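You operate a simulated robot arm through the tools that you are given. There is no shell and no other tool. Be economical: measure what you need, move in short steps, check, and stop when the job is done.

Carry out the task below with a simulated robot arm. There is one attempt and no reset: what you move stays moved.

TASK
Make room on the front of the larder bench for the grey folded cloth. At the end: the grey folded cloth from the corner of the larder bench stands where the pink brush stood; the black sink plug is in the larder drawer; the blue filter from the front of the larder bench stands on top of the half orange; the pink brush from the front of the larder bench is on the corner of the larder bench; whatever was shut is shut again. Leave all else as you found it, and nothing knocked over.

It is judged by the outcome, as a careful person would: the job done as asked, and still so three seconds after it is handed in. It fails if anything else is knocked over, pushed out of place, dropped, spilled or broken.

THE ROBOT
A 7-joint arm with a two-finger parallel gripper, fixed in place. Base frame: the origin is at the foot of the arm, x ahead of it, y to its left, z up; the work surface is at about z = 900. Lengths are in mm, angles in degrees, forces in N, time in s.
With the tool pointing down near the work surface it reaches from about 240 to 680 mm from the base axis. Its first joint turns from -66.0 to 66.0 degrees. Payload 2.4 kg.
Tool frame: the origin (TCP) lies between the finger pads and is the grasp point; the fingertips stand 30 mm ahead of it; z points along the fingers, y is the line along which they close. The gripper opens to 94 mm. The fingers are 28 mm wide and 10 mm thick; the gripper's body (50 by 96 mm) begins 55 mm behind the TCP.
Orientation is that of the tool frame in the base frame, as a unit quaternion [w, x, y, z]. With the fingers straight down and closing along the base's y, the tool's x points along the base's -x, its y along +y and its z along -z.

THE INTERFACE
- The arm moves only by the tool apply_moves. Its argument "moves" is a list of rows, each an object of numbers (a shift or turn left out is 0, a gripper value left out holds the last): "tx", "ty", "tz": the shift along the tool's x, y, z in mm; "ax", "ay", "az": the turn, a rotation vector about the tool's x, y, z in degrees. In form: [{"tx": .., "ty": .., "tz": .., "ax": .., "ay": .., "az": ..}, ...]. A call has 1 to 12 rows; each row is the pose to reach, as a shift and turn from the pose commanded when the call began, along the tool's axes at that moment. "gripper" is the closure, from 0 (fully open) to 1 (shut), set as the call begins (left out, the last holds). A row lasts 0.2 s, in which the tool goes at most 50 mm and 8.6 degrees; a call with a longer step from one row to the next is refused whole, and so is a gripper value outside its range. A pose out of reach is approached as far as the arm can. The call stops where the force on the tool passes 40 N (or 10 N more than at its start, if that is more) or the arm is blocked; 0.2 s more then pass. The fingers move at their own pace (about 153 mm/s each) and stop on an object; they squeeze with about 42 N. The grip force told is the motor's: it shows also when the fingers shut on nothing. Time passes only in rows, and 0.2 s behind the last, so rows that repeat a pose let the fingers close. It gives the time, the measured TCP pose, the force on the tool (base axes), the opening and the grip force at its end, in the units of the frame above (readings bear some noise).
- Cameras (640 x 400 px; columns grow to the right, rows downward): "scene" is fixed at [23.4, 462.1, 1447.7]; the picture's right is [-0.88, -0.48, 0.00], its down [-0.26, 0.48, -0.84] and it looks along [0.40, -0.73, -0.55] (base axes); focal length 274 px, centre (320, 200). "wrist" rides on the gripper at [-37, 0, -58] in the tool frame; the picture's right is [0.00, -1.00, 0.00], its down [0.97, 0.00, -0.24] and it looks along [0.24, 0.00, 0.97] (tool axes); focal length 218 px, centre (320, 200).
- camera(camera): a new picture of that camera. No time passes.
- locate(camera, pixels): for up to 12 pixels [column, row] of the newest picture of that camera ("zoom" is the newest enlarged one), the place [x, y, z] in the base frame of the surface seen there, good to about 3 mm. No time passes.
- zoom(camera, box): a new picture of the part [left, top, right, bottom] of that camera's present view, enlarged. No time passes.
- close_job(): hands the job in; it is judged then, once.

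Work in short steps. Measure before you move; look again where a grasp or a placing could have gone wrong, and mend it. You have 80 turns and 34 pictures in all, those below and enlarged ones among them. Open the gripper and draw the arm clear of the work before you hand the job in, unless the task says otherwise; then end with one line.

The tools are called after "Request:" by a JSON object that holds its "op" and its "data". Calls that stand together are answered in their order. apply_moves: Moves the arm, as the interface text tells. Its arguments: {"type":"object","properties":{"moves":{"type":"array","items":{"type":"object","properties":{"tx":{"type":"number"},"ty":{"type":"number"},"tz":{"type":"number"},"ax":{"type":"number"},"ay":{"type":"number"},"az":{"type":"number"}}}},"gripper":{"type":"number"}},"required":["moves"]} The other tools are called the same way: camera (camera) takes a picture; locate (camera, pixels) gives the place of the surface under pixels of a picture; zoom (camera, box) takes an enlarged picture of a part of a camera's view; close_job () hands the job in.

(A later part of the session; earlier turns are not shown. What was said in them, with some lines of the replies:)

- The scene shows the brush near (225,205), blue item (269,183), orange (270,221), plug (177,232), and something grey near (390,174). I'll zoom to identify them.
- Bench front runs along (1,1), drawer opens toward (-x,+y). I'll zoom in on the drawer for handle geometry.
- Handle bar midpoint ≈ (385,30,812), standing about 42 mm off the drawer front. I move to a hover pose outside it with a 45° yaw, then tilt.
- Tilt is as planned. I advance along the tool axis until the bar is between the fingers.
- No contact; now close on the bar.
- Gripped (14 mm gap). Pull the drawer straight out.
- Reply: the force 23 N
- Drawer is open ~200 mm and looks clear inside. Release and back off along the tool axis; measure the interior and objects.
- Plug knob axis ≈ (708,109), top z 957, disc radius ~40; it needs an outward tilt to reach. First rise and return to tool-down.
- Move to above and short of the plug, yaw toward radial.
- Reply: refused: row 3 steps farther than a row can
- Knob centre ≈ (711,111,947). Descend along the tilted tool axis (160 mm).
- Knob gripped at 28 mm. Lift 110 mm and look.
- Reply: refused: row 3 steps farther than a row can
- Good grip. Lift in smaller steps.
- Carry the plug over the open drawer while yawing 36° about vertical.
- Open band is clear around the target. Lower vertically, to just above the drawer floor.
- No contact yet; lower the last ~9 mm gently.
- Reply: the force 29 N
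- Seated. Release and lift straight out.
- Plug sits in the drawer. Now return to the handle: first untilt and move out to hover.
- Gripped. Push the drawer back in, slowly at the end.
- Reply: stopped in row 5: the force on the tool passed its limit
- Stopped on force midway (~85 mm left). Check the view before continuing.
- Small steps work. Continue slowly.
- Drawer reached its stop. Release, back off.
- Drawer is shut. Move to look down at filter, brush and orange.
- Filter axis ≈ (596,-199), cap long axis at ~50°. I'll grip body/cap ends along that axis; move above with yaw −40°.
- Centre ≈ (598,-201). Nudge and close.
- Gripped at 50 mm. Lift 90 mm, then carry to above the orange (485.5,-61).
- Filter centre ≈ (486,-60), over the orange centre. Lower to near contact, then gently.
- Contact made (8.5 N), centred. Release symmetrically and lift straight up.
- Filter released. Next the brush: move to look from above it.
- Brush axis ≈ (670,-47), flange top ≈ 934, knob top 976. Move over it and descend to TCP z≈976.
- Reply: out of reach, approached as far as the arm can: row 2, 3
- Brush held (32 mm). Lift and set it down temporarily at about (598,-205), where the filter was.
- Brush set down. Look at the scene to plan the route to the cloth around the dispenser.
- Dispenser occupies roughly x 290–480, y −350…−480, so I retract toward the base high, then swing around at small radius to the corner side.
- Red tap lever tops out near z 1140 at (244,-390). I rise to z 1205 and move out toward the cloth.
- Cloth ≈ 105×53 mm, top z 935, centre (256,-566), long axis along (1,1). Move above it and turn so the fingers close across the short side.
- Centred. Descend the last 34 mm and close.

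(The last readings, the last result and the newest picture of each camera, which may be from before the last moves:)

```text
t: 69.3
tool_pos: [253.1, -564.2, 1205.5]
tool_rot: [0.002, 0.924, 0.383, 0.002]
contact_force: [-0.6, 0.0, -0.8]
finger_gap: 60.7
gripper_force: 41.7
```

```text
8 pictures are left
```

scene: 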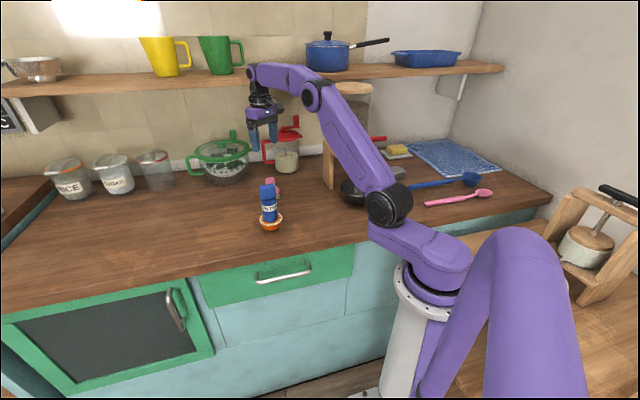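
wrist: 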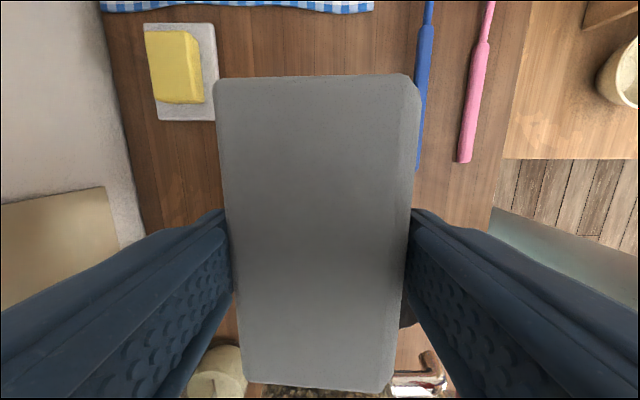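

Cloth held level. Retrace: back to small radius, then swing toward the front.

Request:
{"op": "apply_moves", "data": {"moves": [{"tx": 18, "ty": -37.6, "tz": -15}, {"tx": 35.6, "ty": -75, "tz": -15}, {"tx": 53.4, "ty": -113, "tz": -15}, {"tx": 71, "ty": -150, "tz": -15}, {"tx": 89, "ty": -188, "tz": -15}, {"tx": 107, "ty": -225.5, "tz": -15}]}}

Request:
{"op": "apply_moves", "data": {"moves": [{"tx": 40, "ty": -2, "az": -6.7}, {"tx": 80, "ty": -5, "az": -13.3}, {"tx": 120, "ty": -7, "az": -20}, {"tx": 160, "ty": -9, "az": -26.7}, {"tx": 200, "ty": -12, "az": -33.3}, {"tx": 240, "ty": -14, "az": -40}, {"tx": 240, "ty": -14, "az": -40}]}}

```text
t: 70.7
tool_pos: [169.7, -330.5, 1221.0]
tool_rot: [0.003, 0.923, 0.384, 0.001]
contact_force: [-0.2, 0.2, -0.9]
finger_gap: 60.9
gripper_force: 42.0
```

```text
t: 72.3
tool_pos: [330.6, -151.2, 1221.2]
tool_rot: [0.003, 0.736, 0.677, 0.001]
contact_force: [0.5, -0.3, -1.0]
finger_gap: 60.6
gripper_force: 41.7
```

Request:
{"op": "apply_moves", "data": {"moves": [{"tx": 16, "ty": 37.4, "tz": 11}, {"tx": 32, "ty": 75, "tz": 23}, {"tx": 48.5, "ty": 112, "tz": 34}, {"tx": 65, "ty": 150, "tz": 46}, {"tx": 81, "ty": 187, "tz": 57}, {"tx": 97, "ty": 224, "tz": 69}, {"tx": 113, "ty": 261.7, "tz": 80}, {"tx": 113, "ty": 261.7, "tz": 80}]}}

```text
t: 74.1
tool_pos: [603.4, -60.3, 1143.3]
tool_rot: [0.003, 0.738, 0.675, 0.0]
contact_force: [-0.2, -0.3, -1.1]
finger_gap: 60.8
gripper_force: 42.2
```

Request:
{"op": "apply_moves", "data": {"moves": [{"tx": 5, "ty": 16, "tz": 36}, {"tx": 10, "ty": 32.5, "tz": 72}, {"tx": 14.5, "ty": 49, "tz": 108}, {"tx": 19.2, "ty": 65.1, "tz": 143}, {"tx": 19.2, "ty": 65.1, "tz": 175}, {"tx": 19.2, "ty": 65.1, "tz": 193}, {"tx": 19.2, "ty": 65.1, "tz": 193}]}}

Request:
{"op": "zoom", "data": {"camera": "scene", "box": [140, 130, 332, 250]}}

```text
t: 75.7
tool_pos: [668.6, -48.1, 949.9]
tool_rot: [0.004, 0.737, 0.676, 0.001]
contact_force: [0.6, 0.5, 0.0]
finger_gap: 60.6
gripper_force: 41.8
```

```text
3.33 times, centred on (236, 190) of scene
```

zoom: 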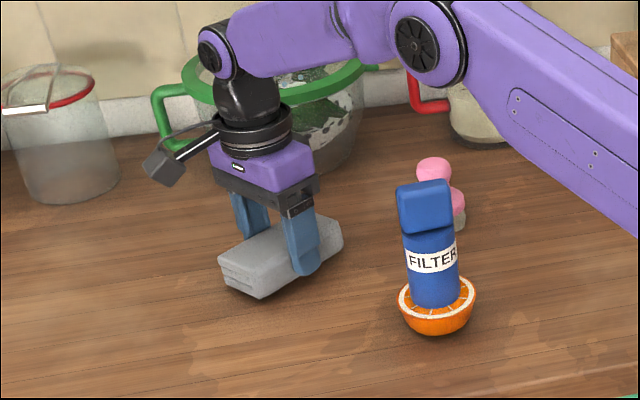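

Cloth hangs just above the brush's old spot. Lower ~14 mm gently.

Request:
{"op": "apply_moves", "data": {"moves": [{"tz": 6}, {"tz": 10}, {"tz": 12}, {"tz": 13}]}}

```text
t: 76.7
tool_pos: [670.0, -48.9, 938.9]
tool_rot: [0.005, 0.737, 0.676, 0.002]
contact_force: [-9.4, 0.1, 26.4]
finger_gap: 60.6
gripper_force: 42.1
```

Seated. Release and lift.

Request:
{"op": "apply_moves", "data": {"gripper": 0.1, "moves": [{}, {}, {}, {"tz": -30}, {"tz": -70}, {"ty": -20, "tz": -110}, {"ty": -40, "tz": -150}, {"ty": -60, "tz": -185}]}}

Request:
{"op": "zoom", "data": {"camera": "scene", "box": [140, 130, 332, 250]}}

```text
t: 78.5
tool_pos: [606.8, -43.0, 1120.4]
tool_rot: [0.003, 0.738, 0.675, 0.001]
contact_force: [0.5, 0.2, 0.2]
finger_gap: 84.9
gripper_force: 0.2
```

```text
3.33 times, centred on (236, 190) of scene
```

zoom: 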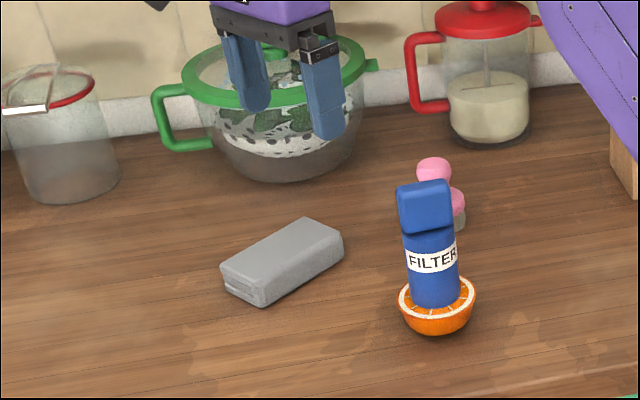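

Cloth is in place. Now fetch the brush at (598,-205).

Request:
{"op": "apply_moves", "data": {"moves": [{"tx": -40, "ty": 1.3}, {"tx": -81, "ty": 2.7}, {"tx": -121, "ty": 4}, {"tx": -162, "ty": 5.4}, {"tx": -162, "ty": 5.4}]}}

Request:
{"op": "camera", "data": {"camera": "wrist"}}

```text
t: 79.7
tool_pos: [599.5, -204.3, 1122.1]
tool_rot: [0.002, 0.736, 0.676, 0.0]
contact_force: [-1.0, 0.5, -0.1]
finger_gap: 84.6
gripper_force: 0.0
```

```text
5 pictures are left
```

wrist: 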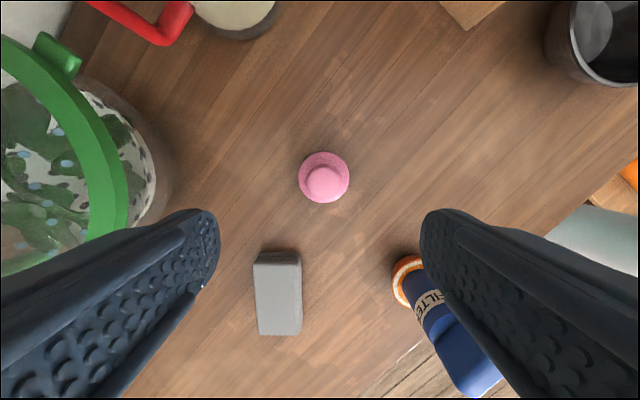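

Request:
{"op": "locate", "data": {"camera": "wrist", "pixels": [[324, 184], [348, 178], [300, 178], [325, 202], [325, 153], [172, 180], [128, 180], [275, 252], [302, 330]]}}

```text
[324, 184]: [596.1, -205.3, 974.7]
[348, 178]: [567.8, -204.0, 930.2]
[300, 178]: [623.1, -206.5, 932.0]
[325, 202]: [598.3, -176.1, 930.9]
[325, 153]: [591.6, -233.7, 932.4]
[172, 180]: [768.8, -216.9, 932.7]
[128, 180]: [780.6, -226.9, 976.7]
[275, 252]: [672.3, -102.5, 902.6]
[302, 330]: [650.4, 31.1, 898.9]
```

Brush axis (596,-205). Descend and grasp the knob.

Request:
{"op": "apply_moves", "data": {"moves": [{"ty": -2, "tz": 40}, {"ty": -2, "tz": 80}, {"ty": -2, "tz": 120}, {"ty": -2, "tz": 144}, {"ty": -2, "tz": 144}]}}

Request:
{"op": "apply_moves", "data": {"gripper": 1, "moves": [{}, {}, {}]}}

```text
t: 80.9
tool_pos: [597.6, -204.4, 978.1]
tool_rot: [0.004, 0.737, 0.676, 0.001]
contact_force: [-0.6, -0.4, -0.7]
finger_gap: 84.6
gripper_force: 0.1
```

```text
t: 81.7
tool_pos: [598.5, -205.2, 977.9]
tool_rot: [0.003, 0.738, 0.675, 0.0]
contact_force: [-0.3, -0.8, -0.7]
finger_gap: 32.3
gripper_force: 41.9
```

Held. Lift and retract toward the base at height.

Request:
{"op": "apply_moves", "data": {"moves": [{"tz": -30}, {"tz": -70}, {"tz": -115}, {"tz": -160}, {"tx": 4.5, "ty": -39, "tz": -174}, {"tx": 9, "ty": -78, "tz": -188}, {"tx": 13.5, "ty": -116, "tz": -202}, {"tx": 18, "ty": -155, "tz": -216}, {"tx": 22.5, "ty": -194, "tz": -230}, {"tx": 27, "ty": -233, "tz": -244}, {"tx": 31.5, "ty": -271.7, "tz": -258}, {"tx": 31.5, "ty": -271.7, "tz": -258}]}}

```text
t: 84.3
tool_pos: [329.2, -149.3, 1234.3]
tool_rot: [0.003, 0.737, 0.676, 0.001]
contact_force: [-0.2, 0.0, -1.0]
finger_gap: 32.5
gripper_force: 41.9
```

Request:
{"op": "apply_moves", "data": {"moves": [{"tx": -27.6, "ty": -20.5, "az": 5.7}, {"tx": -55, "ty": -41, "az": 11.4}, {"tx": -83, "ty": -61.6, "az": 17.1}, {"tx": -110, "ty": -82, "az": 22.9}, {"tx": -138, "ty": -102.6, "az": 28.6}, {"tx": -165.5, "ty": -123, "az": 34.3}, {"tx": -193, "ty": -143.7, "az": 40}, {"tx": -193, "ty": -143.7, "az": 40}]}}

Request:
{"op": "apply_moves", "data": {"moves": [{"tx": -17.7, "ty": 38}, {"tx": -35, "ty": 76}, {"tx": -53, "ty": 114}, {"tx": -71, "ty": 152}, {"tx": -88, "ty": 190}, {"tx": -106, "ty": 227.7}, {"tx": -106, "ty": 227.7}]}}

Request:
{"op": "camera", "data": {"camera": "wrist"}}

```text
t: 86.1
tool_pos: [168.6, -331.3, 1233.2]
tool_rot: [0.003, 0.924, 0.382, 0.002]
contact_force: [0.1, -0.4, -0.2]
finger_gap: 32.5
gripper_force: 41.9
```

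```text
t: 87.7
tool_pos: [250.3, -552.7, 1227.3]
tool_rot: [0.001, 0.924, 0.383, 0.001]
contact_force: [-0.5, 0.1, -0.6]
finger_gap: 32.6
gripper_force: 42.2
out of reach, approached as far as the arm can: row 6, 7
```

```text
4 pictures are left
```

wrist: 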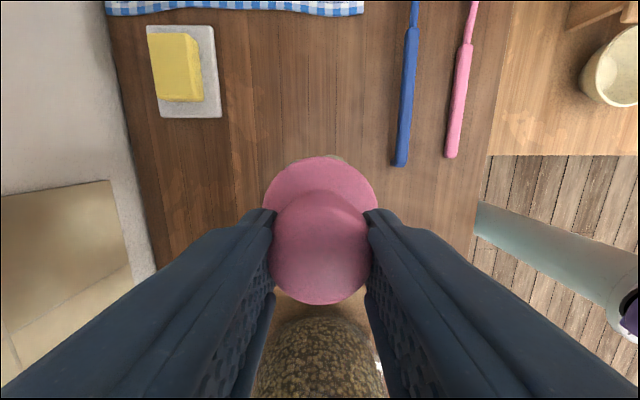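

Height limited the reach; descend and re-read.

Request:
{"op": "apply_moves", "data": {"moves": [{"tz": 30}, {"tz": 65}, {"tz": 100}, {"tz": 140}, {"tz": 140}]}}

```text
t: 88.9
tool_pos: [251.2, -553.9, 1087.2]
tool_rot: [0.003, 0.924, 0.382, 0.002]
contact_force: [-0.4, -0.4, -0.8]
finger_gap: 32.5
gripper_force: 42.6
```

Request:
{"op": "apply_moves", "data": {"moves": [{"tx": -5, "ty": 12}, {"tx": -5, "ty": 12, "tz": 40}, {"tx": -5, "ty": 12, "tz": 75}, {"tx": -5, "ty": 12, "tz": 98}, {"tx": -5, "ty": 12, "tz": 105}, {"tx": -5, "ty": 12, "tz": 107}, {"tx": -5, "ty": 12, "tz": 108}]}}

Request:
{"op": "apply_moves", "data": {"moves": [{"tz": 1}, {"tz": 2}, {"tz": 2}]}}

```text
t: 90.5
tool_pos: [257.1, -565.8, 980.2]
tool_rot: [0.003, 0.924, 0.382, 0.002]
contact_force: [-0.2, 0.0, -0.5]
finger_gap: 32.6
gripper_force: 42.1
```

```text
t: 91.3
tool_pos: [257.9, -565.4, 977.0]
tool_rot: [0.003, 0.924, 0.382, 0.002]
contact_force: [-0.1, -0.3, -0.2]
finger_gap: 32.4
gripper_force: 42.1
```

Request:
{"op": "apply_moves", "data": {"moves": [{"tz": 1}, {"tz": 1.8}, {"tz": 1.8}]}}

```text
t: 92.1
tool_pos: [256.7, -567.4, 977.0]
tool_rot: [0.003, 0.924, 0.382, 0.002]
contact_force: [-1.3, 4.0, 16.7]
finger_gap: 32.5
gripper_force: 41.9
```

Contact. Release, rise, then retreat along the known route.

Request:
{"op": "apply_moves", "data": {"gripper": 0.3, "moves": [{}, {}, {"tz": -20}, {"tz": -60}, {"tz": -100}, {"tz": -140}, {"tz": -180}, {"tz": -225}, {"tz": -225}]}}

Request:
{"op": "apply_moves", "data": {"moves": [{"tx": 18, "ty": -37.6}, {"tx": 35.6, "ty": -75}, {"tx": 53.4, "ty": -113}, {"tx": 71, "ty": -150}, {"tx": 89, "ty": -188}, {"tx": 107, "ty": -225.5}]}}

Request:
{"op": "apply_moves", "data": {"moves": [{"tx": 40, "ty": -2, "az": -6.7}, {"tx": 80, "ty": -5, "az": -13.3}, {"tx": 120, "ty": -7, "az": -20}, {"tx": 160, "ty": -9, "az": -26.7}, {"tx": 200, "ty": -12, "az": -33.3}, {"tx": 240, "ty": -14, "az": -40}]}}

Request:
{"op": "camera", "data": {"camera": "scene"}}

```text
t: 94.1
tool_pos: [255.8, -564.0, 1200.2]
tool_rot: [0.001, 0.924, 0.383, 0.002]
contact_force: [0.7, 0.7, 0.1]
finger_gap: 65.8
gripper_force: 0.1
```

```text
t: 95.5
tool_pos: [171.7, -330.4, 1196.7]
tool_rot: [0.003, 0.924, 0.383, 0.001]
contact_force: [-0.1, -0.9, -0.5]
finger_gap: 66.0
gripper_force: 0.1
```

```text
t: 96.9
tool_pos: [330.7, -150.8, 1198.7]
tool_rot: [0.003, 0.736, 0.676, 0.0]
contact_force: [0.2, -0.5, 0.3]
finger_gap: 65.6
gripper_force: 0.2
```

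```text
3 pictures are left
```

scene: 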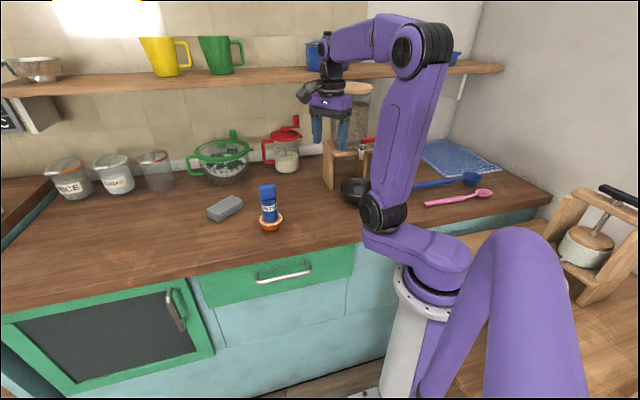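

Arm hides the corner; move it aside over the front edge and check.

Request:
{"op": "apply_moves", "data": {"moves": [{"tx": 40, "ty": 6}, {"tx": 80, "ty": 12}, {"tx": 120, "ty": 18}, {"tx": 160, "ty": 24}, {"tx": 200, "ty": 30}, {"tx": 240, "ty": 31}]}}

Request:
{"op": "zoom", "data": {"camera": "scene", "box": [190, 110, 510, 310]}}

```text
t: 98.3
tool_pos: [383.2, 87.1, 1199.6]
tool_rot: [0.004, 0.737, 0.676, 0.002]
contact_force: [0.0, -0.4, -1.4]
finger_gap: 65.9
gripper_force: 0.1
```

```text
2.00 times, centred on (350, 210) of scene
```

zoom: 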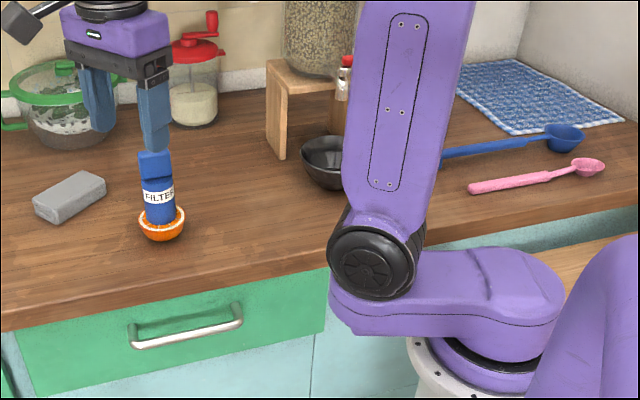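

Request:
{"op": "apply_moves", "data": {"moves": [{"tx": 4, "ty": 36, "tz": 11}, {"tx": 8, "ty": 72, "tz": 23}, {"tx": 11, "ty": 108, "tz": 35}, {"tx": 15, "ty": 144, "tz": 46}, {"tx": 18, "ty": 180, "tz": 58}, {"tx": 22, "ty": 216, "tz": 70}]}}

Request:
{"op": "zoom", "data": {"camera": "scene", "box": [190, 110, 510, 310]}}

```text
t: 99.7
tool_pos: [602.3, 88.5, 1130.3]
tool_rot: [0.003, 0.737, 0.676, 0.001]
contact_force: [0.2, 0.1, 0.0]
finger_gap: 65.9
gripper_force: 0.1
```

```text
2.00 times, centred on (350, 210) of scene
```

zoom: 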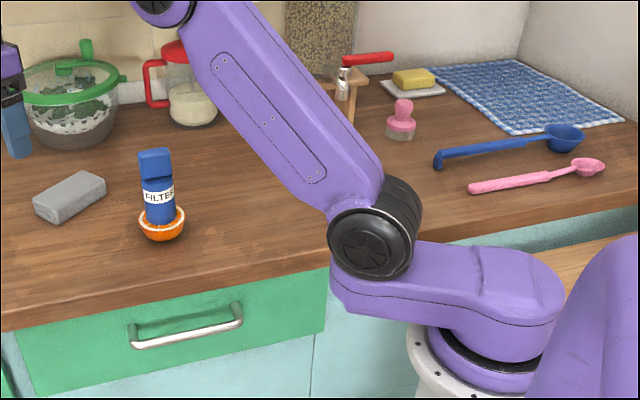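

The last picture shows the brush upright on the corner and the cloth in the brush's old spot. The filter stands on the orange, the drawer is shut, and the gripper is open and clear. Handing in.

Request:
{"op": "close_job", "data": {}}

```text
The job is handed in.
```

The job is handed in: the cloth, filter and brush are where you asked, the plug is in the drawer, and the drawer is shut again, with nothing else disturbed in the last pictures.
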